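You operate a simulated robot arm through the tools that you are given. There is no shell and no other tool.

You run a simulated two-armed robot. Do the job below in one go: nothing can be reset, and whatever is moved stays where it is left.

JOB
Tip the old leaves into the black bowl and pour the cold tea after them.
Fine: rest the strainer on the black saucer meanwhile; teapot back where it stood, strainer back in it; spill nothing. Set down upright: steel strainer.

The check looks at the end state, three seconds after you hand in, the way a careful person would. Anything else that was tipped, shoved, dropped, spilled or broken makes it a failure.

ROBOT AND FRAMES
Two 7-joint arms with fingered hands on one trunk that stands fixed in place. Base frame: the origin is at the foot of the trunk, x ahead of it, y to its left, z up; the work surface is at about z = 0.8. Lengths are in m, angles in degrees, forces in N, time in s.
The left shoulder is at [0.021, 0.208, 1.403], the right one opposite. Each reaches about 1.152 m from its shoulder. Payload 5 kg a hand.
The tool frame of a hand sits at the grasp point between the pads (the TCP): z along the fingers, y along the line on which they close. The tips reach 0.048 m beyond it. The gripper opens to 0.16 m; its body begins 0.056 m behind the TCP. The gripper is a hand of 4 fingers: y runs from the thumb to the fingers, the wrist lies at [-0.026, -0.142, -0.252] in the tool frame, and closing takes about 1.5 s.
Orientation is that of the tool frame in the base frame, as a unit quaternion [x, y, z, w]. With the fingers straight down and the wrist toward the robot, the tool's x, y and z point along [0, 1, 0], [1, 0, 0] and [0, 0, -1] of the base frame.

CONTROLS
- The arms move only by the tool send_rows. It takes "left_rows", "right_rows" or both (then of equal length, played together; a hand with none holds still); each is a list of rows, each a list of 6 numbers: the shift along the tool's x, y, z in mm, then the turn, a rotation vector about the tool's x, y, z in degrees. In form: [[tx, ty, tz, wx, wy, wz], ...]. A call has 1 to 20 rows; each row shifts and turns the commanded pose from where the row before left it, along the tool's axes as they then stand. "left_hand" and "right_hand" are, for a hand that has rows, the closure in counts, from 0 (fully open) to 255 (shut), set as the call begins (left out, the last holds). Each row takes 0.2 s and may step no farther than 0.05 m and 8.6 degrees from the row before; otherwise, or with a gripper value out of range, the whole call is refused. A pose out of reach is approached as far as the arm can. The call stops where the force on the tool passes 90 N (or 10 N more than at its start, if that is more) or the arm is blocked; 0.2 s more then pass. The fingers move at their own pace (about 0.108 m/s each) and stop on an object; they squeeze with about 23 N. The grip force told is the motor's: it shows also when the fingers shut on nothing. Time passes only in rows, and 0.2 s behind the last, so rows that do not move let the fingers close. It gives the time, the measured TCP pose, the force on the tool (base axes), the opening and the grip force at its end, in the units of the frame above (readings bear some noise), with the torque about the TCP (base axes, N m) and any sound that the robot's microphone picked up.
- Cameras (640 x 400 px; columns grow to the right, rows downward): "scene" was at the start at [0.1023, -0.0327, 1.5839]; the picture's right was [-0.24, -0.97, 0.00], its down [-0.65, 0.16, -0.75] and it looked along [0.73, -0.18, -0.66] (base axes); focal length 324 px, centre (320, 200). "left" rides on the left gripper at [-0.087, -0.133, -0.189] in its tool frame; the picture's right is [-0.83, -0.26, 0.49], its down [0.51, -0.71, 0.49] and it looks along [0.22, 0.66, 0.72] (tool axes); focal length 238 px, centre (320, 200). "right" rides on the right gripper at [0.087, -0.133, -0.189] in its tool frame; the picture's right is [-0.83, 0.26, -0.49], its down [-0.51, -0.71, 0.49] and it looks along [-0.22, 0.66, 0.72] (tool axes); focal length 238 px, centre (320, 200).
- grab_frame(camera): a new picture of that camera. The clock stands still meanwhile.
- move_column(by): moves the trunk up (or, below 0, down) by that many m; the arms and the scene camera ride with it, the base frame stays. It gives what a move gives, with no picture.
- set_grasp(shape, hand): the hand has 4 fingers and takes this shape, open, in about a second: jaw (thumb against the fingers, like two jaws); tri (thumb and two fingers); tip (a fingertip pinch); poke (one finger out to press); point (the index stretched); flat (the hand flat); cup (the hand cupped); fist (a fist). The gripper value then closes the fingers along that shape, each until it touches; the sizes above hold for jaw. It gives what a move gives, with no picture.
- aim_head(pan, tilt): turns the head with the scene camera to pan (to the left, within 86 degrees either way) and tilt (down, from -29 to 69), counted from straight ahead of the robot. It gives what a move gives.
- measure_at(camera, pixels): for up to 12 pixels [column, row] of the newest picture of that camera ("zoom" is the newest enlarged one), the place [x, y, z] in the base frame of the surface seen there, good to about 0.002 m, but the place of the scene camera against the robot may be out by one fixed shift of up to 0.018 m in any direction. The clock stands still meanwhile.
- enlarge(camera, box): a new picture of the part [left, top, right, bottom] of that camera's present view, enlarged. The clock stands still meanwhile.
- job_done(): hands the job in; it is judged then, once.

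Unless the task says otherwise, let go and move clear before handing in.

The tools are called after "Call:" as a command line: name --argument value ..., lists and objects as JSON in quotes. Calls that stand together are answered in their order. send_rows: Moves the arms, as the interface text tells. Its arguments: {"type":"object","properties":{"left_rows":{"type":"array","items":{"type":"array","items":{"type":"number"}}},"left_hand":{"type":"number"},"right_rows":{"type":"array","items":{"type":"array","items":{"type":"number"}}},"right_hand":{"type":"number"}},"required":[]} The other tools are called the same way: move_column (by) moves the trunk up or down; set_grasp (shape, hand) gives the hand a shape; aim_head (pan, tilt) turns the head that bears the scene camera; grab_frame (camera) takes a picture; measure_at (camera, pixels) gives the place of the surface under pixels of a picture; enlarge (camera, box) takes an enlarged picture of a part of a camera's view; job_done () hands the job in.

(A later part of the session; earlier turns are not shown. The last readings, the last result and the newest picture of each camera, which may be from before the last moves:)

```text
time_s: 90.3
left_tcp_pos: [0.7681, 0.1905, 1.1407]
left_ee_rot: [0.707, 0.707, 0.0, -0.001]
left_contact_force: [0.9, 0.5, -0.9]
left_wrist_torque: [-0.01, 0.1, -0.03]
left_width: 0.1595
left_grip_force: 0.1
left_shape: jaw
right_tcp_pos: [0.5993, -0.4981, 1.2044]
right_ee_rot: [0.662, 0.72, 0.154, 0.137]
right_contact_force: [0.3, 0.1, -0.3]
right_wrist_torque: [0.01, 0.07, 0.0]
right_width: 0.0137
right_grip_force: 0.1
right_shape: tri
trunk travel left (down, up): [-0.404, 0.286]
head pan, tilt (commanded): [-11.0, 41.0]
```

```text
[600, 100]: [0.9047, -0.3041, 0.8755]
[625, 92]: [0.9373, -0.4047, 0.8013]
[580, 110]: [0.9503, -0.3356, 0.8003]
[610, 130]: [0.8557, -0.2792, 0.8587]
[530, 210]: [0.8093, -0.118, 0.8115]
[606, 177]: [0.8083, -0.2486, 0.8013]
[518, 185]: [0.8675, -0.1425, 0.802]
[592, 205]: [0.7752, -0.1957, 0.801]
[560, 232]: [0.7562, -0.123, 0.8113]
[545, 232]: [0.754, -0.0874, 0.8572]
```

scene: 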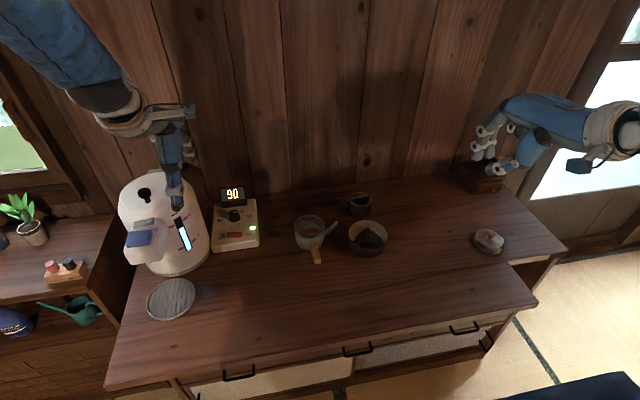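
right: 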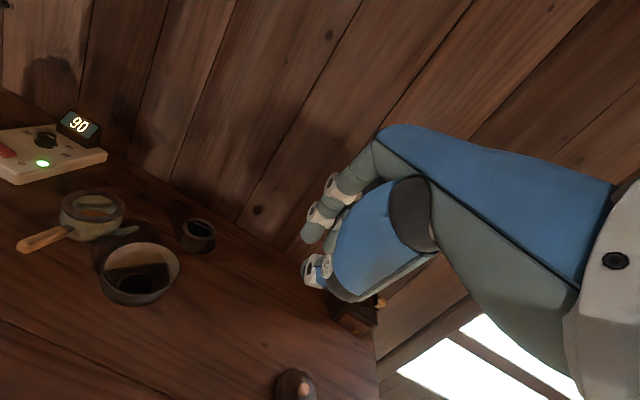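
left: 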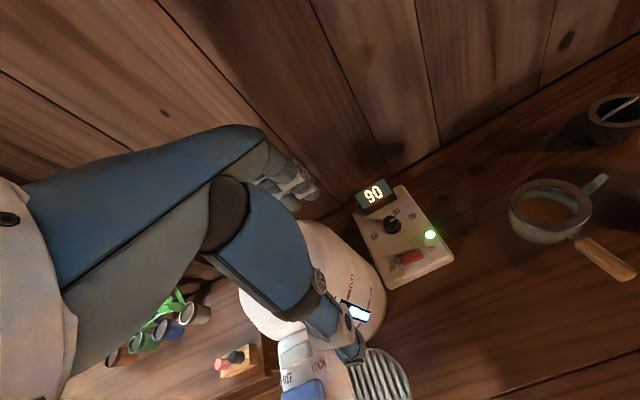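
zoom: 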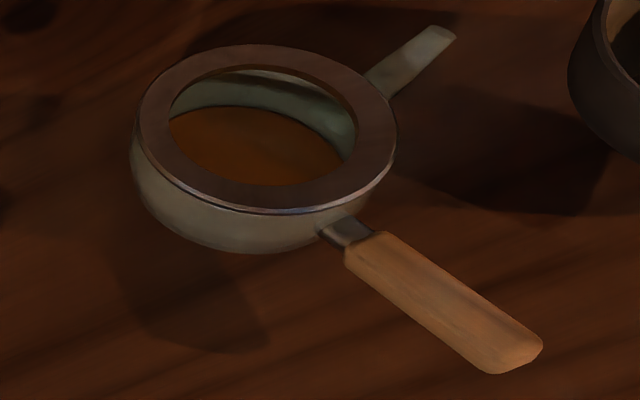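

The tea is shallow (surface z≈0.812), and the pot's rim centre (0.786, -0.1185) is within 3 mm of its original place. The handle runs along x at y≈-0.12, z≈0.846, and the right arm suits this pour best. I'll first test in free space whether it can take the "fingers down, palm to the right" orientation.

Call:
send_rows --right_rows '[[0, 0, 0, 8, 0, 0], [0, 0, 0, 8, 0, 0], [0, 0, 0, 8, 0, 0], [0, 0, 0, 0, 0, 7.92], [0, 0, 0, 0, 0, 7.92], [0, 0, 0, 0, 0, 7.92], [0, 0, 0, 0, 0, 7.92], [0, 0, 0, 0, 0, 7.92], [0, 0, 0, 0, 0, 7.92], [0, 0, 0, 0, 0, 0]]' --right_hand 100

Call:
send_rows --right_rows '[[0, 0, 0, 0, 0, 7.92], [0, 0, 0, 0, 0, 7.92], [0, 0, 0, 0, 0, 7.92], [0, 0, 0, 0, 0, 7.92], [0, 0, 0, 0, 0, 7.92], [0, 0, 0, 0, 0, 7.92], [0, 0, 0, 0, 0, 0]]'

Call:
grab_frame --camera "scene"

```text
time_s: 92.5
left_tcp_pos: [0.7661, 0.1876, 1.1421]
left_ee_rot: [0.708, 0.707, 0.001, 0.0]
left_contact_force: [-0.5, -0.8, 0.2]
left_wrist_torque: [0.07, -0.02, -0.01]
left_width: 0.1597
left_grip_force: 0.1
left_shape: jaw
right_tcp_pos: [0.5988, -0.5021, 1.2022]
right_ee_rot: [0.916, 0.401, 0.002, -0.002]
right_contact_force: [0.6, -0.2, -0.2]
right_wrist_torque: [0.05, -0.01, 0.01]
right_width: 0.0969
right_grip_force: 0.0
right_shape: tri
trunk travel left (down, up): [-0.404, 0.286]
head pan, tilt (commanded): [-11.0, 41.0]
```

```text
time_s: 94.1
left_tcp_pos: [0.7663, 0.1886, 1.1421]
left_ee_rot: [0.708, 0.706, 0.0, 0.0]
left_contact_force: [0.2, 0.2, -0.4]
left_wrist_torque: [0.06, -0.03, 0.02]
left_width: 0.1598
left_grip_force: 0.1
left_shape: jaw
right_tcp_pos: [0.5987, -0.5016, 1.2019]
right_ee_rot: [1.0, -0.003, 0.0, -0.003]
right_contact_force: [0.1, -0.3, 0.3]
right_wrist_torque: [0.05, -0.01, -0.02]
right_width: 0.0968
right_grip_force: 0.1
right_shape: tri
trunk travel left (down, up): [-0.404, 0.286]
head pan, tilt (commanded): [-11.0, 41.0]
```

```text
taken
```

scene: 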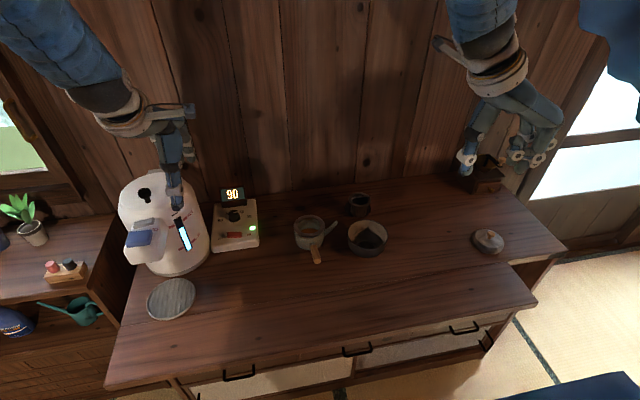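

The orientation was reached exactly. Now I'll test the 100° pouring roll about the handle axis, still in free space.

Call:
send_rows --right_rows '[[0, 0, 0, 8.4, 0, 0], [0, 0, 0, 8.4, 0, 0], [0, 0, 0, 8.4, 0, 0], [0, 0, 0, 8.4, 0, 0], [0, 0, 0, 8.4, 0, 0], [0, 0, 0, 8.4, 0, 0], [0, 0, 0, 0, 0, 0]]'

Call:
send_rows --right_rows '[[0, 0, 0, 8.4, 0, 0], [0, 0, 0, 8.4, 0, 0], [0, 0, 0, 8.4, 0, 0], [0, 0, 0, 8.4, 0, 0], [0, 0, 0, 8.4, 0, 0], [0, 0, 0, 8.4, 0, 0], [0, 0, 0, 0, 0, 0]]'

Call:
grab_frame --camera "scene"

```text
time_s: 95.7
left_tcp_pos: [0.7674, 0.1915, 1.1411]
left_ee_rot: [0.707, 0.707, -0.001, 0.001]
left_contact_force: [-0.2, 0.6, 0.1]
left_wrist_torque: [-0.1, 0.01, -0.03]
left_width: 0.1594
left_grip_force: 0.1
left_shape: jaw
right_tcp_pos: [0.598, -0.5014, 1.2033]
right_ee_rot: [0.904, -0.001, 0.001, -0.428]
right_contact_force: [-0.3, 0.2, 0.5]
right_wrist_torque: [-0.1, 0.01, 0.01]
right_width: 0.097
right_grip_force: 0.1
right_shape: tri
trunk travel left (down, up): [-0.404, 0.286]
head pan, tilt (commanded): [-11.0, 41.0]
```

```text
time_s: 97.3
left_tcp_pos: [0.7661, 0.1895, 1.1423]
left_ee_rot: [0.707, 0.708, 0.0, 0.0]
left_contact_force: [0.3, 0.2, 0.0]
left_wrist_torque: [-0.05, -0.05, -0.03]
left_width: 0.1594
left_grip_force: 0.1
left_shape: jaw
right_tcp_pos: [0.5983, -0.4994, 1.2023]
right_ee_rot: [-0.635, 0.001, -0.002, 0.773]
right_contact_force: [0.7, 1.1, 0.6]
right_wrist_torque: [-0.03, -0.02, -0.06]
right_width: 0.097
right_grip_force: 0.0
right_shape: tri
trunk travel left (down, up): [-0.404, 0.286]
head pan, tilt (commanded): [-11.0, 41.0]
```

```text
taken
```

scene: 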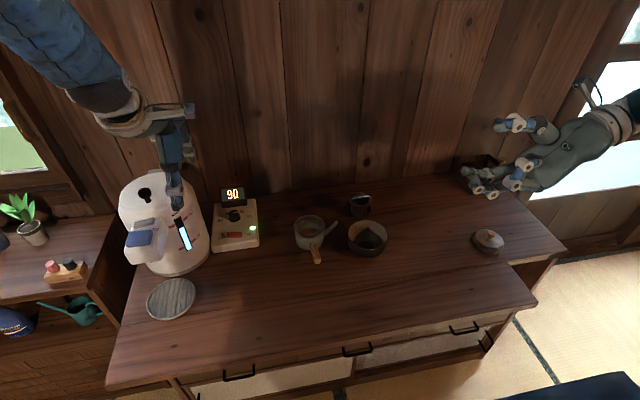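

The right arm tracks the whole pouring roll perfectly. I'll roll back, open the hand in jaw shape, and move the left hand up and back to leave room.

Call:
send_rows --right_rows '[[0, 0, 0, -8.4, 0, 0], [0, 0, 0, -8.4, 0, 0], [0, 0, 0, -8.4, 0, 0], [0, 0, 0, -8.4, 0, 0], [0, 0, 0, -8.4, 0, 0], [0, 0, 0, -8.4, 0, 0], [0, 0, 0, -8.4, 0, 0], [0, 0, 0, -8.4, 0, 0], [0, 0, 0, -8.4, 0, 0], [0, 0, 0, -8.4, 0, 0], [0, 0, 0, -8.4, 0, 0], [0, 0, 0, -8.4, 0, 0], [0, 0, 0, 0, 0, 0]]' --left_rows '[[10, -27.8, -18, 0, 0, 0], [10, -27.8, -18, 0, 0, 0], [10, -27.8, -18, 0, 0, 0], [10, -27.8, -18, 0, 0, 0], [10, -27.8, -18, 0, 0, 0], [10, -27.8, -18, 0, 0, 0], [0, 0, 0, 0, 0, 0], [0, 0, 0, 0, 0, 0], [0, 0, 0, 0, 0, 0], [0, 0, 0, 0, 0, 0], [0, 0, 0, 0, 0, 0], [0, 0, 0, 0, 0, 0], [0, 0, 0, 0, 0, 0]]'

Call:
set_grasp --hand "right" --shape "jaw"

Call:
grab_frame --camera "left"

Call:
grab_frame --camera "scene"

```text
time_s: 100.1
left_tcp_pos: [0.5992, 0.2494, 1.2483]
left_ee_rot: [0.707, 0.707, -0.001, 0.0]
left_contact_force: [0.1, -1.0, 0.7]
left_wrist_torque: [0.02, 0.03, 0.01]
left_width: 0.16
left_grip_force: 0.1
left_shape: jaw
right_tcp_pos: [0.5975, -0.5015, 1.2006]
right_ee_rot: [1.0, -0.002, 0.0, -0.003]
right_contact_force: [-1.0, 0.8, 0.2]
right_wrist_torque: [0.04, 0.01, 0.0]
right_width: 0.0972
right_grip_force: 0.0
right_shape: tri
trunk travel left (down, up): [-0.404, 0.286]
head pan, tilt (commanded): [-11.0, 41.0]
```

```text
time_s: 101.0
left_tcp_pos: [0.5993, 0.2509, 1.2473]
left_ee_rot: [0.707, 0.708, 0.0, 0.0]
left_contact_force: [0.4, -0.6, -0.1]
left_wrist_torque: [0.01, 0.01, 0.01]
left_width: 0.1598
left_grip_force: 0.0
left_shape: jaw
right_tcp_pos: [0.5989, -0.5008, 1.2017]
right_ee_rot: [1.0, -0.003, 0.001, -0.003]
right_contact_force: [-0.4, 0.5, 0.7]
right_wrist_torque: [0.04, 0.03, 0.0]
right_width: 0.1597
right_grip_force: 0.1
right_shape: jaw
trunk travel left (down, up): [-0.404, 0.286]
head pan, tilt (commanded): [-11.0, 41.0]
```

```text
taken
```

left: 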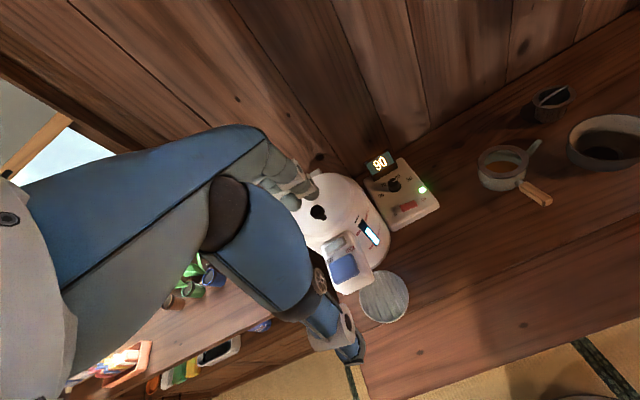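

```text
taken
```

scene: 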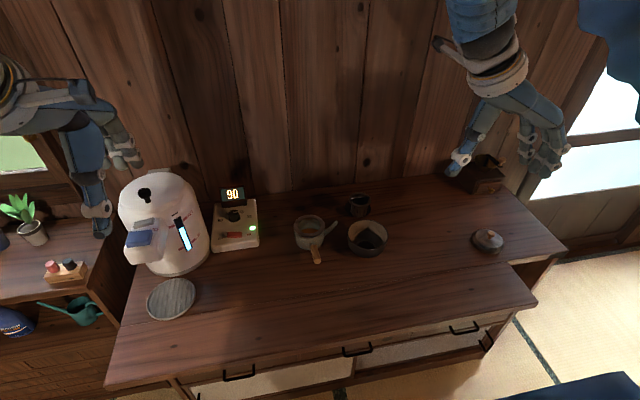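

The left view now nicely shows the pot, strainer and bowl together. I'll measure the handle again from here.

Call:
enlarge --camera "left" --box '[465, 125, 565, 215]'

```text
4.44 times, centred on (515, 170) of left
```

zoom: 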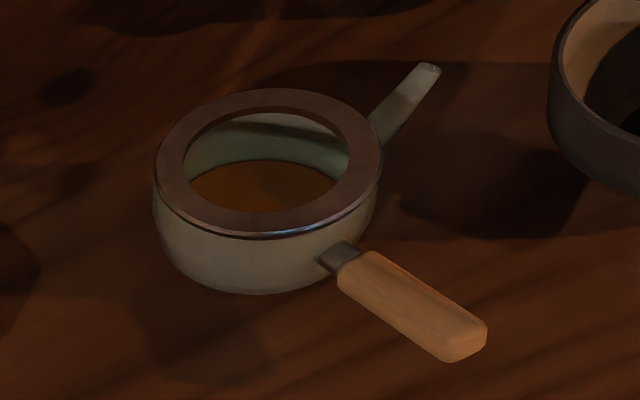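

Call:
measure_at --camera "zoom" --pixels '[[360, 275], [372, 258], [345, 285], [400, 290], [420, 272], [385, 310], [440, 320], [465, 305], [430, 345], [478, 330], [430, 70], [260, 190]]'

```text
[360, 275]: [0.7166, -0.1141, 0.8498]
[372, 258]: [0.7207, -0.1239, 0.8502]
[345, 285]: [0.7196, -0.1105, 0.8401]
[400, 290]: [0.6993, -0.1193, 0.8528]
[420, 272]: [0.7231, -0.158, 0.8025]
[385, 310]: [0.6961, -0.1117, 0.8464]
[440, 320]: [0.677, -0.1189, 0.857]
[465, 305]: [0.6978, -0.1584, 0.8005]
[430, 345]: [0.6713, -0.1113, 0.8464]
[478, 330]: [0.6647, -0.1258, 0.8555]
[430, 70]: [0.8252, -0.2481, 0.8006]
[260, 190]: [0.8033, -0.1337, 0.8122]
```

The handle's centre at x=0.70 is about (0.700, -0.119, 0.844), roughly 18 mm wide. I'll bring the right hand over it with a moderate opening.

Call:
send_rows --right_rows '[[10.1, -38.2, 15, 0, 0, 0], [10.1, -38.2, 15, 0, 0, 0], [10.1, -38.2, 15, 0, 0, 0], [10.1, -38.2, 15, 0, 0, 0], [10.1, -38.2, 20, 0, 0, 0], [10.1, -38.2, 20, 0, 0, 0], [10.1, -38.2, 25, 0, 0, 0], [10.1, -38.2, 25, 0, 0, 0], [10.1, -38.2, 25, 0, 0, 0], [10.1, -38.2, 25, 0, 0, 0], [0, 0, 0, 0, 0, 0]]' --right_hand 155

Call:
grab_frame --camera "left"

Call:
grab_frame --camera "right"

Call:
grab_frame --camera "scene"

```text
time_s: 103.4
left_tcp_pos: [0.5993, 0.2495, 1.2487]
left_ee_rot: [0.707, 0.707, 0.0, 0.0]
left_contact_force: [-0.3, -0.2, 0.4]
left_wrist_torque: [0.05, -0.07, 0.01]
left_width: 0.1598
left_grip_force: 0.0
left_shape: jaw
right_tcp_pos: [0.7046, -0.1182, 1.0075]
right_ee_rot: [1.0, -0.003, 0.0, -0.003]
right_contact_force: [-1.1, 0.2, 0.0]
right_wrist_torque: [0.04, -0.03, -0.01]
right_width: 0.0628
right_grip_force: 0.1
right_shape: jaw
trunk travel left (down, up): [-0.404, 0.286]
head pan, tilt (commanded): [-11.0, 41.0]
```

```text
taken
```

left: 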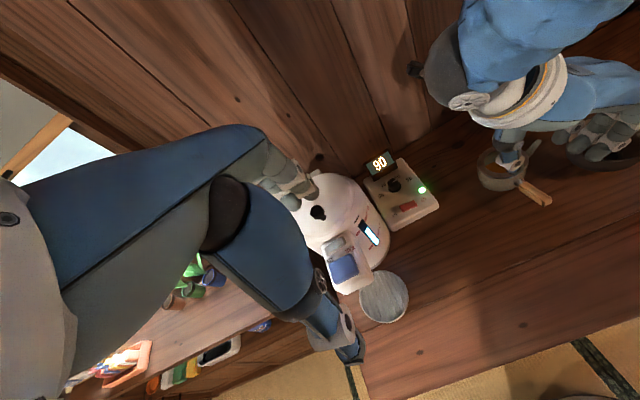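

```text
taken
```

right: 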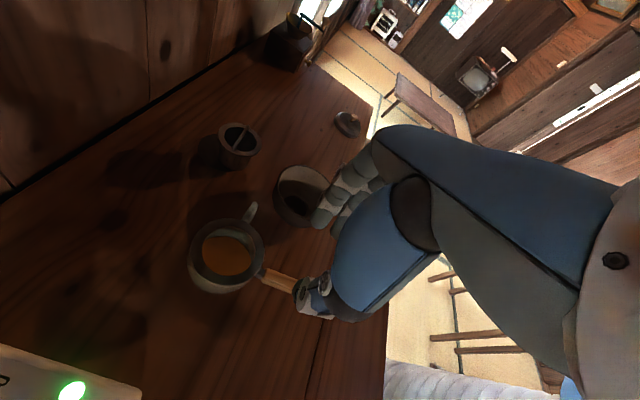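

```text
taken
```

scene: 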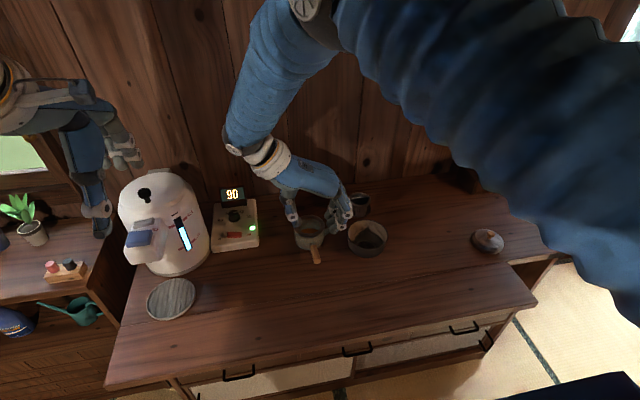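

The hand is right above the handle. I'll lower to just above it and check alignment.

Call:
send_rows --right_rows '[[-1.5, 0.3, 32, 0, 0, 0], [-1.5, 0.3, 32, 0, 0, 0], [-1.5, 0.2, 30, 0, 0, 0], [0, 0, 13, 0, 0, 0], [0, 0, 0, 0, 0, 0]]'

Call:
enlarge --camera "right" --box '[190, 200, 370, 340]'

Call:
enlarge --camera "left" --box '[450, 100, 600, 220]'

Call:
enlarge --camera "scene" --box '[270, 180, 370, 270]'

```text
time_s: 104.6
left_tcp_pos: [0.5986, 0.2505, 1.2481]
left_ee_rot: [0.707, 0.707, 0.0, 0.0]
left_contact_force: [0.6, 0.3, 0.3]
left_wrist_torque: [-0.03, 0.0, 0.0]
left_width: 0.1599
left_grip_force: 0.2
left_shape: jaw
right_tcp_pos: [0.6966, -0.1205, 0.8966]
right_ee_rot: [1.0, -0.002, 0.0, -0.002]
right_contact_force: [0.1, 0.7, 0.0]
right_wrist_torque: [-0.01, -0.03, 0.0]
right_width: 0.0628
right_grip_force: 0.1
right_shape: jaw
trunk travel left (down, up): [-0.404, 0.286]
head pan, tilt (commanded): [-11.0, 41.0]
```

```text
2.86 times, centred on (280, 270) of right
```

zoom: 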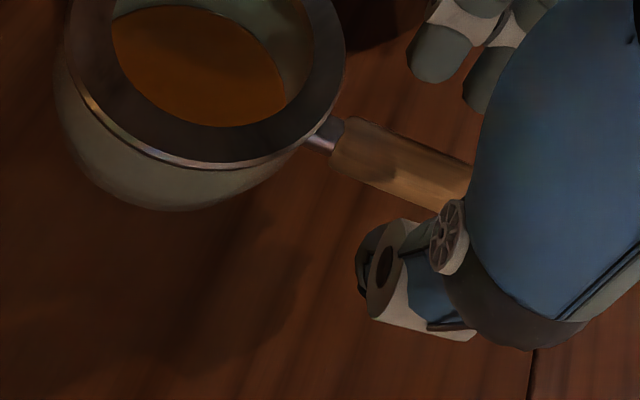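

```text
3.33 times, centred on (525, 160) of left
```

zoom: 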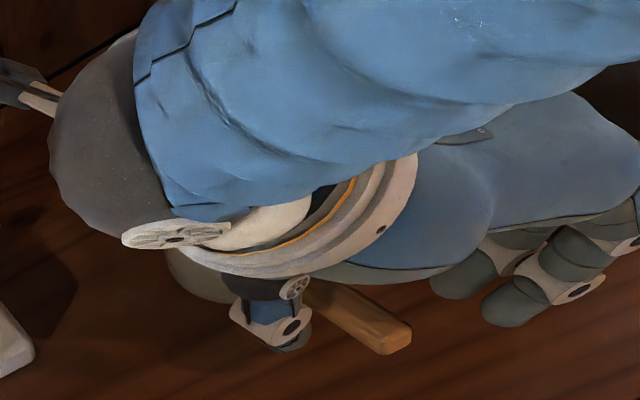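

```text
4.44 times, centred on (320, 225) of scene
```

zoom: 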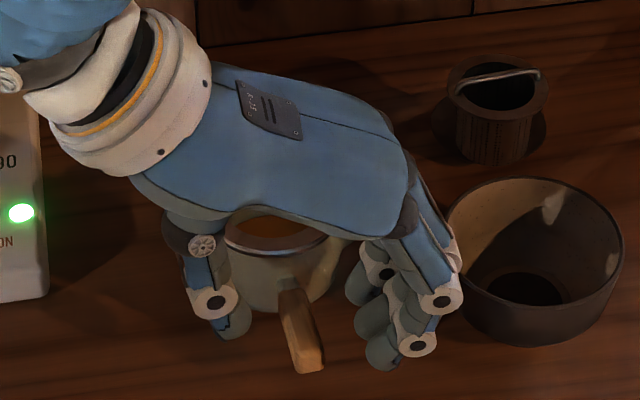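

Thumb on the left and fingers on the right of the handle, all clear of pot and bowl. I'll lower the last 39 mm gently.

Call:
send_rows --right_rows '[[0.6, -0.5, 13, 0, 0, 0], [0.6, -0.5, 13, 0, 0, 0], [0.5, 0, 8, 0, 0, 0], [0, 0, 5, 0, 0, 0], [0, 0, 0, 0, 0, 0]]'

Call:
enlarge --camera "right" --box '[190, 200, 370, 340]'

Call:
enlarge --camera "scene" --box '[270, 190, 370, 280]'

```text
time_s: 105.8
left_tcp_pos: [0.6006, 0.2511, 1.2487]
left_ee_rot: [0.707, 0.707, 0.0, 0.001]
left_contact_force: [-0.3, -1.0, -0.2]
left_wrist_torque: [0.0, 0.01, 0.03]
left_width: 0.1599
left_grip_force: 0.0
left_shape: jaw
right_tcp_pos: [0.6986, -0.1177, 0.8576]
right_ee_rot: [1.0, -0.003, 0.0, -0.003]
right_contact_force: [-0.5, -0.3, -0.1]
right_wrist_torque: [-0.01, 0.05, 0.01]
right_width: 0.063
right_grip_force: 0.0
right_shape: jaw
trunk travel left (down, up): [-0.404, 0.286]
head pan, tilt (commanded): [-11.0, 41.0]
```

```text
2.86 times, centred on (280, 270) of right
```

zoom: 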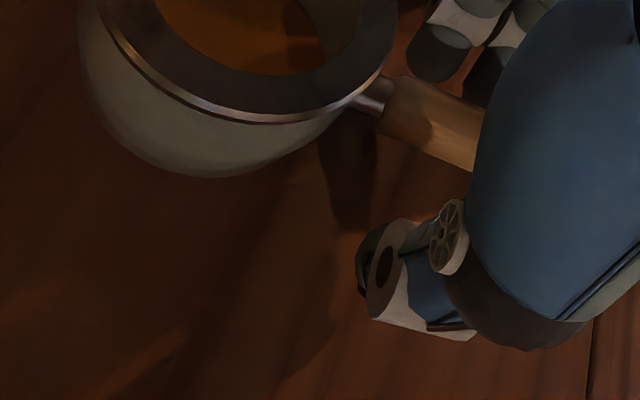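

```text
4.44 times, centred on (320, 235) of scene
```

zoom: 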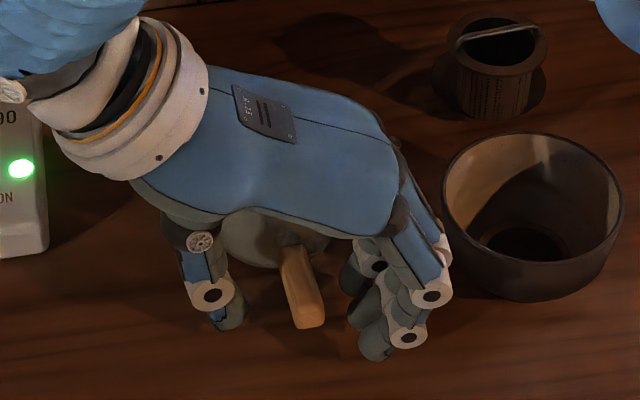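

Good: the handle is centred between thumb and fingers. I'll close on it.

Call:
send_rows --right_rows '[[0, 0, 0, 0, 0, 0], [0, 0, 0, 0, 0, 0], [0, 0, 0, 0, 0, 0], [0, 0, 0, 0, 0, 0], [0, 0, 0, 0, 0, 0]]' --right_hand 255

Call:
enlarge --camera "right" --box '[190, 200, 370, 340]'

Call:
enlarge --camera "scene" --box '[270, 190, 370, 280]'

```text
time_s: 107.0
left_tcp_pos: [0.5991, 0.2512, 1.2473]
left_ee_rot: [0.708, 0.706, 0.0, -0.001]
left_contact_force: [0.1, -0.1, -0.6]
left_wrist_torque: [0.0, 0.01, -0.02]
left_width: 0.1598
left_grip_force: 0.1
left_shape: jaw
right_tcp_pos: [0.6987, -0.1178, 0.8567]
right_ee_rot: [1.0, -0.004, 0.0, -0.002]
right_contact_force: [1.2, -0.2, 0.3]
right_wrist_torque: [-0.03, -0.05, -0.02]
right_width: 0.0092
right_grip_force: 22.9
right_shape: jaw
trunk travel left (down, up): [-0.404, 0.286]
head pan, tilt (commanded): [-11.0, 41.0]
```

```text
2.86 times, centred on (280, 270) of right
```

zoom: 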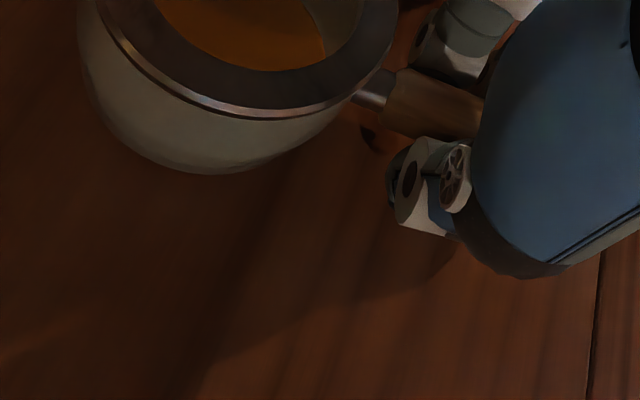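

```text
4.44 times, centred on (320, 235) of scene
```

zoom: 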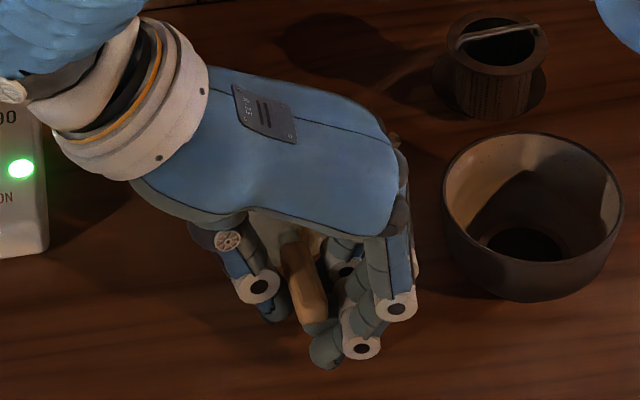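

The hand is closed at 22.9 N with the fingertips wrapping under the handle. I'll test with a slow 10 mm lift.

Call:
send_rows --right_rows '[[0, 0, -3, 0, 0, 0], [0, 0, -3, 0, 0, 0], [0, 0, -4, 0, 0, 0], [0, 0, 0, 0, 0, 0], [0, 0, 0, 0, 0, 0]]'

Call:
enlarge --camera "right" --box '[170, 180, 370, 340]'

Call:
measure_at --camera "zoom" --pixels '[[120, 110], [180, 150], [240, 170], [300, 165], [350, 140], [385, 100], [400, 60], [250, 80]]'

Call:
enlarge --camera "scene" --box '[270, 190, 370, 280]'

```text
time_s: 108.2
left_tcp_pos: [0.5999, 0.2502, 1.247]
left_ee_rot: [0.708, 0.706, -0.001, 0.0]
left_contact_force: [0.2, 0.1, 0.5]
left_wrist_torque: [-0.01, 0.01, 0.01]
left_width: 0.1599
left_grip_force: 0.1
left_shape: jaw
right_tcp_pos: [0.6985, -0.1172, 0.8673]
right_ee_rot: [1.0, -0.002, 0.0, -0.003]
right_contact_force: [1.4, -0.5, -2.5]
right_wrist_torque: [0.01, 0.06, -0.06]
right_width: 0.0095
right_grip_force: 23.1
right_shape: jaw
trunk travel left (down, up): [-0.404, 0.286]
head pan, tilt (commanded): [-11.0, 41.0]
```

```text
2.50 times, centred on (270, 260) of right
```

zoom: 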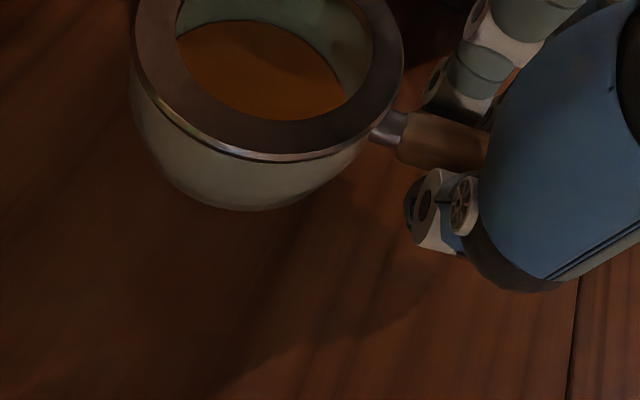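

```text
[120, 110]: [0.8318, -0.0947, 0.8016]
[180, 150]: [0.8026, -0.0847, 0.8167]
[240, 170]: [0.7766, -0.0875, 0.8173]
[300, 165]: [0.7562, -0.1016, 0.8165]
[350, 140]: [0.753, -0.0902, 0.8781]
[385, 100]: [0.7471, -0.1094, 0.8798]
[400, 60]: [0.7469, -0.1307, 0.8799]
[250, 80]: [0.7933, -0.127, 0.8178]
```

```text
4.44 times, centred on (320, 235) of scene
```

zoom: 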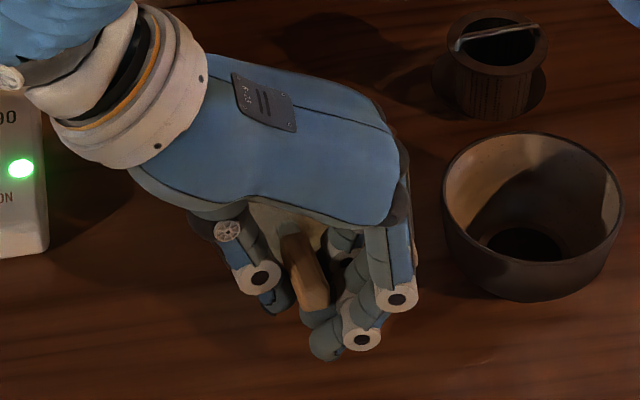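

The near rim has risen to z≈0.880 from 0.872. I need to see whether the far side also rose or the pot is tilting.

Call:
grab_frame --camera "right"

Call:
enlarge --camera "right" --box '[190, 150, 350, 280]'

```text
taken
```

right: 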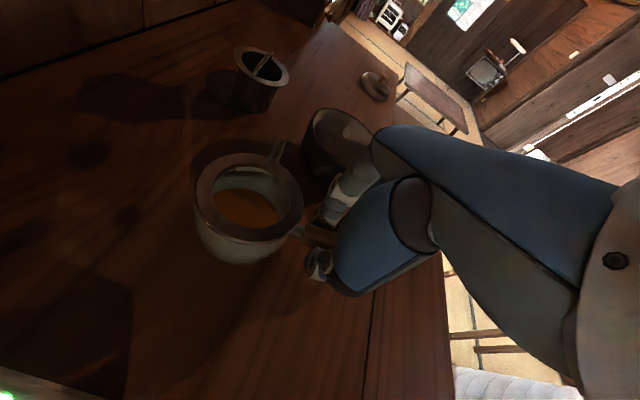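

```text
3.08 times, centred on (270, 215) of right
```

zoom: 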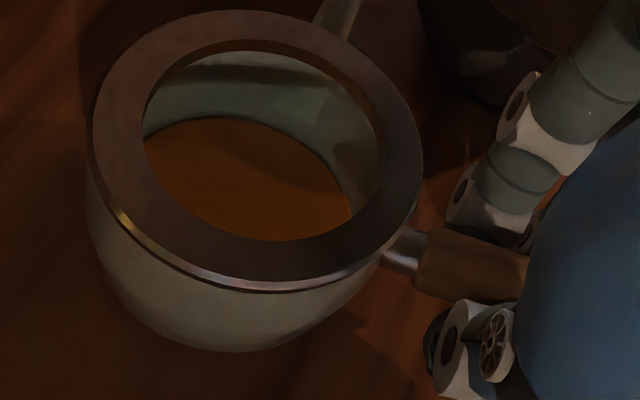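

Call:
measure_at --camera "zoom" --pixels '[[110, 100], [180, 30], [270, 20], [360, 60], [410, 130], [400, 200], [350, 255], [250, 275], [160, 240], [110, 170], [230, 170], [300, 200]]'

```text
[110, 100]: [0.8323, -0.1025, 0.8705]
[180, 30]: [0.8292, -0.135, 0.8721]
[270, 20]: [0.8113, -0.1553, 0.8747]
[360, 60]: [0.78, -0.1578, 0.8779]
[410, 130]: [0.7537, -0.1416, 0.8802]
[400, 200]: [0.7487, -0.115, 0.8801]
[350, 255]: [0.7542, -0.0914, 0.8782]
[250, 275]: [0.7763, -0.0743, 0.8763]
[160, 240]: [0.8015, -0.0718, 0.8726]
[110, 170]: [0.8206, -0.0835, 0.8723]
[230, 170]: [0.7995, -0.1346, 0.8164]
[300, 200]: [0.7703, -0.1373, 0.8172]
```

The rim reads z=0.880 near the handle but 0.8705 at the far side, so the pot is pitching about the grip: too heavy to hold rigidly by the handle. I'll set it back down, release, and grasp the pot by its body instead.

Call:
send_rows --right_rows '[[0, 0, 4, 0, 0, 0], [0, 0, 3, 0, 0, 0], [0, 0, 3, 0, 0, 0], [0, 0, 0, 0, 0, 0], [0, 0, 0, 0, 0, 0]]'

Call:
send_rows --right_rows '[[0, 0, 0, 0, 0, 0], [0, 0, 0, 0, 0, 0], [0, 0, 0, 0, 0, 0], [0, 0, 0, 0, 0, 0]]' --right_hand 155

Call:
send_rows --right_rows '[[0, 0, -20, 0, 0, 0], [0, 0, -40, 0, 0, 0], [0, 0, -40, 0, 0, 0], [0, 0, -40, 0, 0, 0], [0, 0, 0, 0, 0, 0]]'

Call:
enlarge --camera "right" --box '[150, 160, 350, 320]'

Call:
enlarge --camera "scene" --box '[260, 180, 400, 280]'

```text
time_s: 109.4
left_tcp_pos: [0.5998, 0.2508, 1.2477]
left_ee_rot: [0.708, 0.706, 0.0, -0.001]
left_contact_force: [0.2, -0.2, 0.4]
left_wrist_torque: [-0.01, 0.04, 0.0]
left_width: 0.1598
left_grip_force: 0.1
left_shape: jaw
right_tcp_pos: [0.6991, -0.117, 0.8593]
right_ee_rot: [1.0, -0.003, 0.0, -0.003]
right_contact_force: [-0.7, -0.9, -0.8]
right_wrist_torque: [0.01, -0.11, -0.02]
right_width: 0.0097
right_grip_force: 23.1
right_shape: jaw
trunk travel left (down, up): [-0.404, 0.286]
head pan, tilt (commanded): [-11.0, 41.0]
```

```text
time_s: 110.4
left_tcp_pos: [0.5994, 0.2496, 1.2473]
left_ee_rot: [0.707, 0.707, 0.0, -0.001]
left_contact_force: [0.1, 0.3, -0.4]
left_wrist_torque: [0.02, -0.03, 0.01]
left_width: 0.16
left_grip_force: 0.1
left_shape: jaw
right_tcp_pos: [0.6995, -0.1162, 0.8578]
right_ee_rot: [1.0, -0.003, 0.001, -0.003]
right_contact_force: [-0.9, -0.1, 1.3]
right_wrist_torque: [0.0, 0.0, 0.04]
right_width: 0.0623
right_grip_force: 0.1
right_shape: jaw
trunk travel left (down, up): [-0.404, 0.286]
head pan, tilt (commanded): [-11.0, 41.0]
```

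```text
time_s: 111.6
left_tcp_pos: [0.6011, 0.2503, 1.2474]
left_ee_rot: [0.707, 0.707, 0.0, -0.002]
left_contact_force: [0.1, -0.7, 0.4]
left_wrist_torque: [0.0, 0.05, -0.01]
left_width: 0.1596
left_grip_force: 0.1
left_shape: jaw
right_tcp_pos: [0.6985, -0.1176, 0.9975]
right_ee_rot: [1.0, -0.002, -0.001, -0.002]
right_contact_force: [0.4, -0.2, -0.5]
right_wrist_torque: [0.02, 0.02, -0.01]
right_width: 0.0621
right_grip_force: 0.1
right_shape: jaw
trunk travel left (down, up): [-0.404, 0.286]
head pan, tilt (commanded): [-11.0, 41.0]
```

```text
2.50 times, centred on (250, 240) of right
```

zoom: 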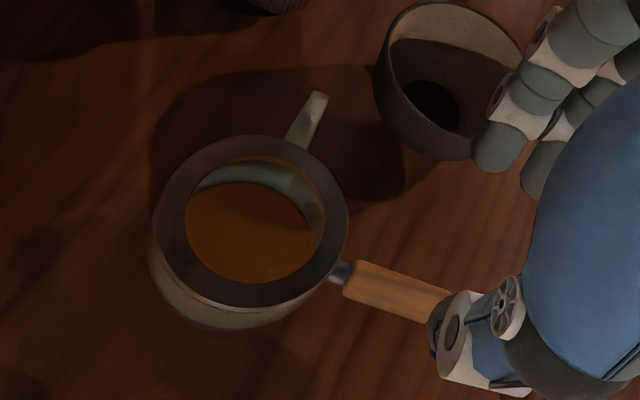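

```text
4.00 times, centred on (330, 230) of scene
```

zoom: 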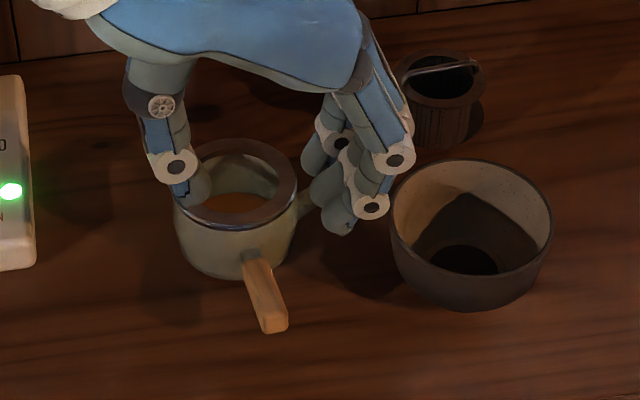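

The pot is back down flat. I'll measure its rim, spout and body from this top view.

Call:
enlarge --camera "right" --box '[150, 160, 350, 320]'

Call:
measure_at --camera "zoom" --pixels '[[160, 200], [200, 152], [265, 140], [325, 170], [344, 215], [325, 265], [280, 295], [220, 305], [170, 260], [320, 96], [295, 135], [250, 230]]'

Call:
measure_at --camera "zoom" --pixels '[[155, 275], [180, 310], [220, 325], [260, 320], [152, 240], [360, 275], [400, 290], [440, 310], [345, 270], [300, 305], [325, 105], [312, 92]]'

```text
2.50 times, centred on (250, 240) of right
```

zoom: 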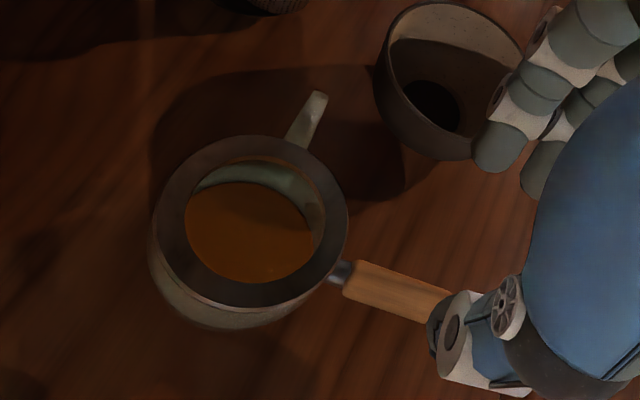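

```text
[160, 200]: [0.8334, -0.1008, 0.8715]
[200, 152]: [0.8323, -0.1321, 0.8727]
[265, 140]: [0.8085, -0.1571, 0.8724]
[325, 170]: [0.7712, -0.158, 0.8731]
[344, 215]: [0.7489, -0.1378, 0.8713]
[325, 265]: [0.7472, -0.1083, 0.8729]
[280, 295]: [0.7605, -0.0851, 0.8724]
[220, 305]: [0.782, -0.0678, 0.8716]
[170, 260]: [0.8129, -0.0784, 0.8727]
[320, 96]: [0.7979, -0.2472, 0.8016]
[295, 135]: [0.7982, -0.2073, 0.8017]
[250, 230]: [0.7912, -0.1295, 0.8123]
```

```text
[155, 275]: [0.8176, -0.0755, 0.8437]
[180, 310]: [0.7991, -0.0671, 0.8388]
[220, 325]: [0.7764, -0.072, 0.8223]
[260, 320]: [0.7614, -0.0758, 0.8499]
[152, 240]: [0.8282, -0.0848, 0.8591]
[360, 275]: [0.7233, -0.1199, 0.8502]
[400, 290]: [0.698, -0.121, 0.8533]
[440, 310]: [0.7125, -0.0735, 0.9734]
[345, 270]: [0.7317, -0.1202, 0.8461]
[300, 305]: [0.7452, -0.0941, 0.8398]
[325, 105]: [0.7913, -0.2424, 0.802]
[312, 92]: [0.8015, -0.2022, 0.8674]
```

The body is about 101 mm across at z≈0.85, centred near (0.789, -0.117), with the spout at azimuth -83° and the handle at 182°. I'll use tri with the fingers at azimuth +40° and the thumb at 220°, which avoids both. First rise, reshape and turn the hand.

Call:
send_rows --right_rows '[[0, 0, -30, 0, 0, 0], [0, 0, -30, 0, 0, -8], [0, 0, 0, 0, 0, -8.2], [0, 0, 0, 0, 0, -8.2], [0, 0, 0, 0, 0, -8.2], [0, 0, 0, 0, 0, -8.2], [0, 0, 0, 0, 0, -8.2], [0, 0, 0, 0, 0, -8.2], [0, 0, 0, 0, 0, -8.2], [0, 0, 0, 0, 0, -8.2], [0, 0, 0, 0, 0, 0]]'

Call:
send_rows --right_rows '[[0, 0, 0, 0, 0, -8.2], [0, 0, 0, 0, 0, -8.2], [0, 0, 0, 0, 0, -8], [0, 0, 0, 0, 0, -8], [0, 0, 0, 0, 0, -8], [0, 0, 0, 0, 0, -8], [0, 0, 0, 0, 0, -8], [0, 0, 0, 0, 0, 0]]'

Call:
set_grasp --hand "right" --shape "tri"

Call:
grab_frame --camera "scene"

Call:
grab_frame --camera "right"

```text
time_s: 114.0
left_tcp_pos: [0.5998, 0.2508, 1.2475]
left_ee_rot: [0.707, 0.707, 0.0, 0.0]
left_contact_force: [0.7, 0.4, -1.0]
left_wrist_torque: [-0.09, 0.0, -0.01]
left_width: 0.1596
left_grip_force: 0.0
left_shape: jaw
right_tcp_pos: [0.6989, -0.1185, 1.0579]
right_ee_rot: [0.802, 0.597, 0.002, -0.003]
right_contact_force: [-0.3, 1.1, 0.1]
right_wrist_torque: [-0.06, -0.03, 0.0]
right_width: 0.0624
right_grip_force: 0.1
right_shape: jaw
trunk travel left (down, up): [-0.404, 0.286]
head pan, tilt (commanded): [-11.0, 41.0]
```

```text
time_s: 115.8
left_tcp_pos: [0.5991, 0.2511, 1.2488]
left_ee_rot: [0.707, 0.707, 0.0, 0.001]
left_contact_force: [0.2, 0.6, -0.8]
left_wrist_torque: [0.06, -0.01, 0.02]
left_width: 0.1597
left_grip_force: 0.0
left_shape: jaw
right_tcp_pos: [0.6989, -0.118, 1.0575]
right_ee_rot: [0.423, 0.906, 0.003, -0.001]
right_contact_force: [-0.9, 0.0, 0.0]
right_wrist_torque: [0.03, 0.03, 0.0]
right_width: 0.0623
right_grip_force: 0.0
right_shape: jaw
trunk travel left (down, up): [-0.404, 0.286]
head pan, tilt (commanded): [-11.0, 41.0]
```

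```text
time_s: 116.7
left_tcp_pos: [0.5997, 0.2511, 1.2478]
left_ee_rot: [0.707, 0.707, 0.0, 0.0]
left_contact_force: [-0.4, 0.8, -0.7]
left_wrist_torque: [-0.02, -0.02, 0.01]
left_width: 0.1599
left_grip_force: 0.0
left_shape: jaw
right_tcp_pos: [0.699, -0.1176, 1.0571]
right_ee_rot: [0.425, 0.905, 0.002, -0.001]
right_contact_force: [-0.3, -0.1, 0.3]
right_wrist_torque: [0.0, 0.01, -0.01]
right_width: 0.1594
right_grip_force: 0.1
right_shape: tri
trunk travel left (down, up): [-0.404, 0.286]
head pan, tilt (commanded): [-11.0, 41.0]
```

```text
taken
```

scene: 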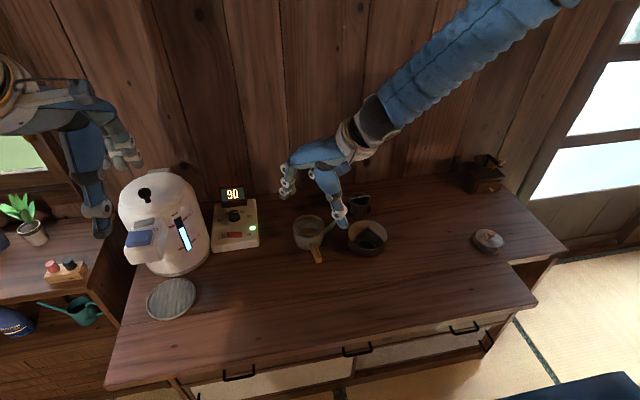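

```text
taken
```

right: 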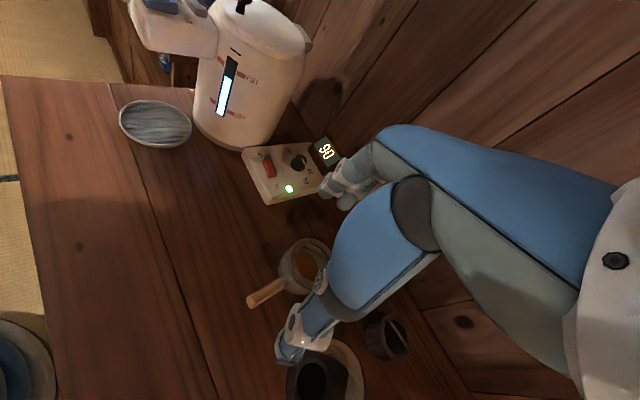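

The hand is turned as wanted. I'll move over the pot's centre, fully open, and check clearances.

Call:
send_rows --right_rows '[[-14.2, 17.5, 20, 0, 0, 0], [-14.2, 17.5, 20, 0, 0, 0], [-14.2, 17.5, 25, 0, 0, 0], [-14.2, 17.5, 25, 0, 0, 0], [0, 0, 0, 0, 0, 0]]' --right_hand 0

Call:
enlarge --camera "right" --box '[220, 150, 420, 330]'

Call:
enlarge --camera "scene" --box '[260, 170, 400, 270]'

Call:
enlarge --camera "left" --box '[430, 90, 590, 220]'

```text
time_s: 117.9
left_tcp_pos: [0.5985, 0.25, 1.2482]
left_ee_rot: [0.707, 0.707, 0.0, 0.0]
left_contact_force: [-1.2, 0.0, 0.5]
left_wrist_torque: [-0.02, -0.09, 0.01]
left_width: 0.1598
left_grip_force: 0.0
left_shape: jaw
right_tcp_pos: [0.7872, -0.1185, 0.9694]
right_ee_rot: [0.424, 0.906, 0.003, -0.001]
right_contact_force: [-0.5, 0.0, 0.4]
right_wrist_torque: [0.0, -0.06, -0.02]
right_width: 0.1596
right_grip_force: 0.1
right_shape: tri
trunk travel left (down, up): [-0.404, 0.286]
head pan, tilt (commanded): [-11.0, 41.0]
```

```text
2.22 times, centred on (320, 240) of right
```

zoom: 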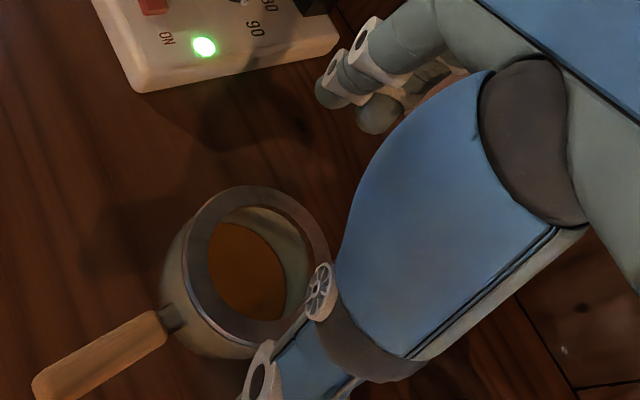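

```text
4.00 times, centred on (330, 220) of scene
```

zoom: 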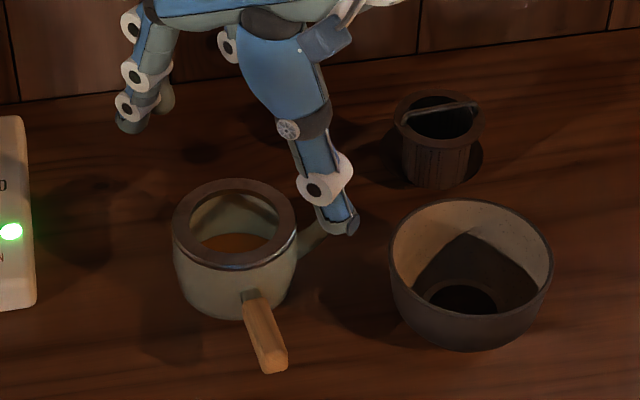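

```text
3.08 times, centred on (510, 155) of left
```

zoom: 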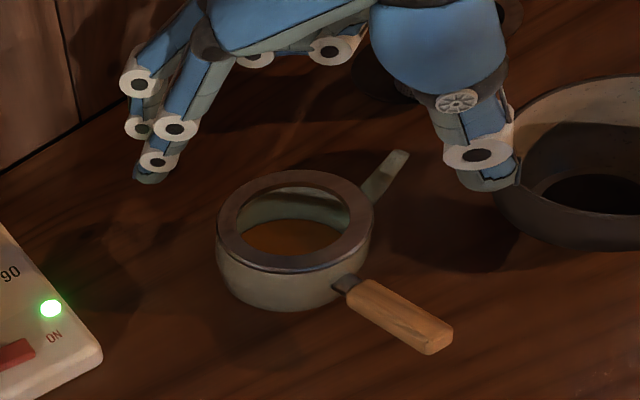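

Both sides look clear. I'll measure the pot's rim from this good left view to centre the grasp.

Call:
measure_at --camera "zoom" --pixels '[[220, 225], [232, 200], [262, 180], [305, 174], [345, 185], [368, 210], [355, 245], [320, 262], [280, 264], [240, 250], [402, 156], [395, 165]]'

```text
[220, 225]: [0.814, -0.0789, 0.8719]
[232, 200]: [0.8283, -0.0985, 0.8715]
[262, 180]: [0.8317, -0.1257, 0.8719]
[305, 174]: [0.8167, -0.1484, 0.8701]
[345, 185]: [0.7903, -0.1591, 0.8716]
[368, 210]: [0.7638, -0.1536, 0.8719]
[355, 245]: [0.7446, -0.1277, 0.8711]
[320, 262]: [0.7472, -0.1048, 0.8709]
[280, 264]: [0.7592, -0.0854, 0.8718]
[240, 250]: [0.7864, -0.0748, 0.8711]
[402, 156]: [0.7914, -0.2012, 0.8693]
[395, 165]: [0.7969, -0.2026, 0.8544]
```

The pot's centre is (0.788, -0.116). I'll nudge 2.5 mm to centre and lower around the body with force monitoring.

Call:
send_rows --right_rows '[[1.3, 2.4, 20, 0, 0, 0], [0, 0, 25, 0, 0, 0], [0, 0, 25, 0, 0, 0], [0, 0, 20, 0, 0, 0], [0, 0, 0, 0, 0, 0]]'

Call:
enlarge --camera "left" --box '[430, 90, 590, 220]'

Call:
enlarge --camera "scene" --box '[260, 170, 400, 270]'

```text
time_s: 119.1
left_tcp_pos: [0.5981, 0.2508, 1.2494]
left_ee_rot: [0.707, 0.707, 0.0, 0.0]
left_contact_force: [-0.1, -0.1, 0.0]
left_wrist_torque: [0.0, -0.03, -0.01]
left_width: 0.16
left_grip_force: 0.0
left_shape: jaw
right_tcp_pos: [0.7914, -0.1139, 0.8779]
right_ee_rot: [0.424, 0.906, 0.003, -0.001]
right_contact_force: [-0.4, -0.1, 0.5]
right_wrist_torque: [-0.02, -0.05, -0.03]
right_width: 0.1596
right_grip_force: 0.1
right_shape: tri
trunk travel left (down, up): [-0.404, 0.286]
head pan, tilt (commanded): [-11.0, 41.0]
```

```text
3.08 times, centred on (510, 155) of left
```

zoom: 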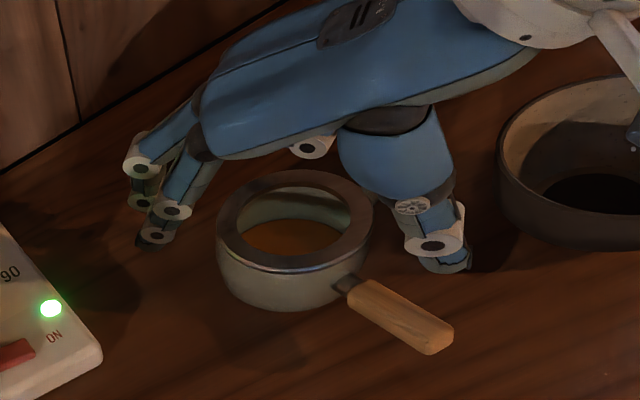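

```text
4.00 times, centred on (330, 220) of scene
```

zoom: 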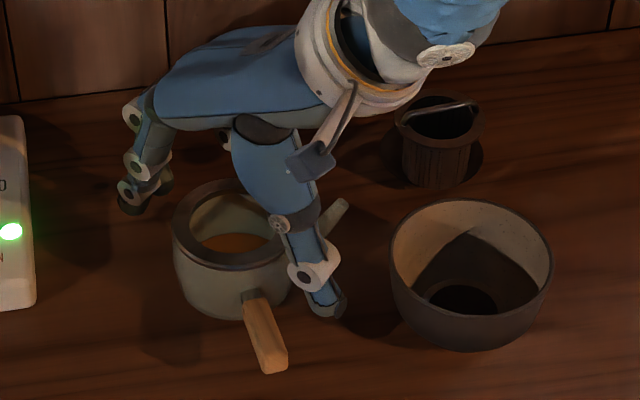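

Still clear all round. I'll lower the last 19 mm and then close gradually.

Call:
send_rows --right_rows '[[0, -1.5, 10, 0, 0, 0], [0, -1, 9, 0, 0, 0], [0, 0, 0, 0, 0, 0]]'

Call:
send_rows --right_rows '[[0, 0, 0, 0, 0, 0], [0, 0, 0, 0, 0, 0], [0, 0, 0, 0, 0, 0]]' --right_hand 70

Call:
enlarge --camera "left" --box '[430, 90, 590, 220]'

Call:
enlarge --camera "scene" --box '[260, 180, 380, 270]'

```text
time_s: 119.9
left_tcp_pos: [0.6001, 0.2493, 1.247]
left_ee_rot: [0.707, 0.707, 0.0, 0.0]
left_contact_force: [0.4, -0.8, -0.6]
left_wrist_torque: [0.03, -0.03, 0.01]
left_width: 0.1599
left_grip_force: 0.0
left_shape: jaw
right_tcp_pos: [0.7884, -0.1163, 0.8585]
right_ee_rot: [0.425, 0.905, 0.002, 0.0]
right_contact_force: [0.0, 0.5, -0.6]
right_wrist_torque: [0.0, 0.01, 0.0]
right_width: 0.1596
right_grip_force: 0.1
right_shape: tri
trunk travel left (down, up): [-0.404, 0.286]
head pan, tilt (commanded): [-11.0, 41.0]
```

```text
time_s: 120.7
left_tcp_pos: [0.6004, 0.2504, 1.2473]
left_ee_rot: [0.708, 0.707, 0.0, 0.0]
left_contact_force: [-0.4, -0.3, 0.7]
left_wrist_torque: [0.03, -0.03, 0.0]
left_width: 0.16
left_grip_force: 0.1
left_shape: jaw
right_tcp_pos: [0.7879, -0.1152, 0.8592]
right_ee_rot: [0.424, 0.905, 0.003, 0.0]
right_contact_force: [-0.2, -1.0, 0.0]
right_wrist_torque: [0.0, 0.02, 0.04]
right_width: 0.1165
right_grip_force: 0.1
right_shape: tri
trunk travel left (down, up): [-0.404, 0.286]
head pan, tilt (commanded): [-11.0, 41.0]
```

```text
3.08 times, centred on (510, 155) of left
```

zoom: 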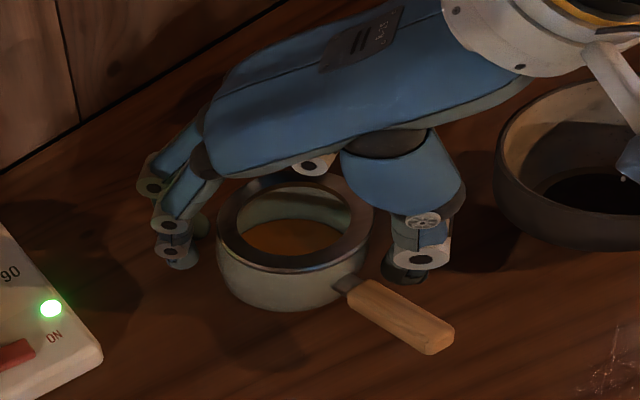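

```text
4.44 times, centred on (320, 225) of scene
```

zoom: 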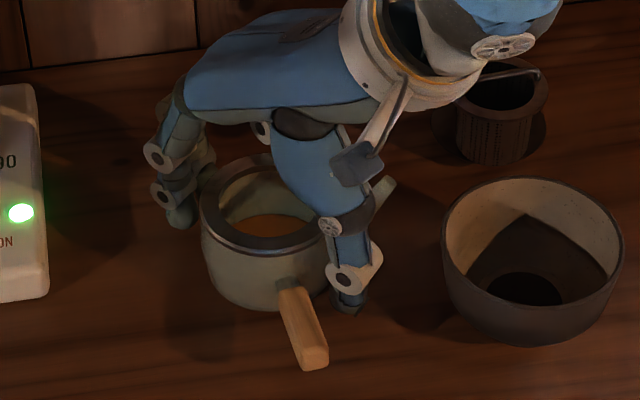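

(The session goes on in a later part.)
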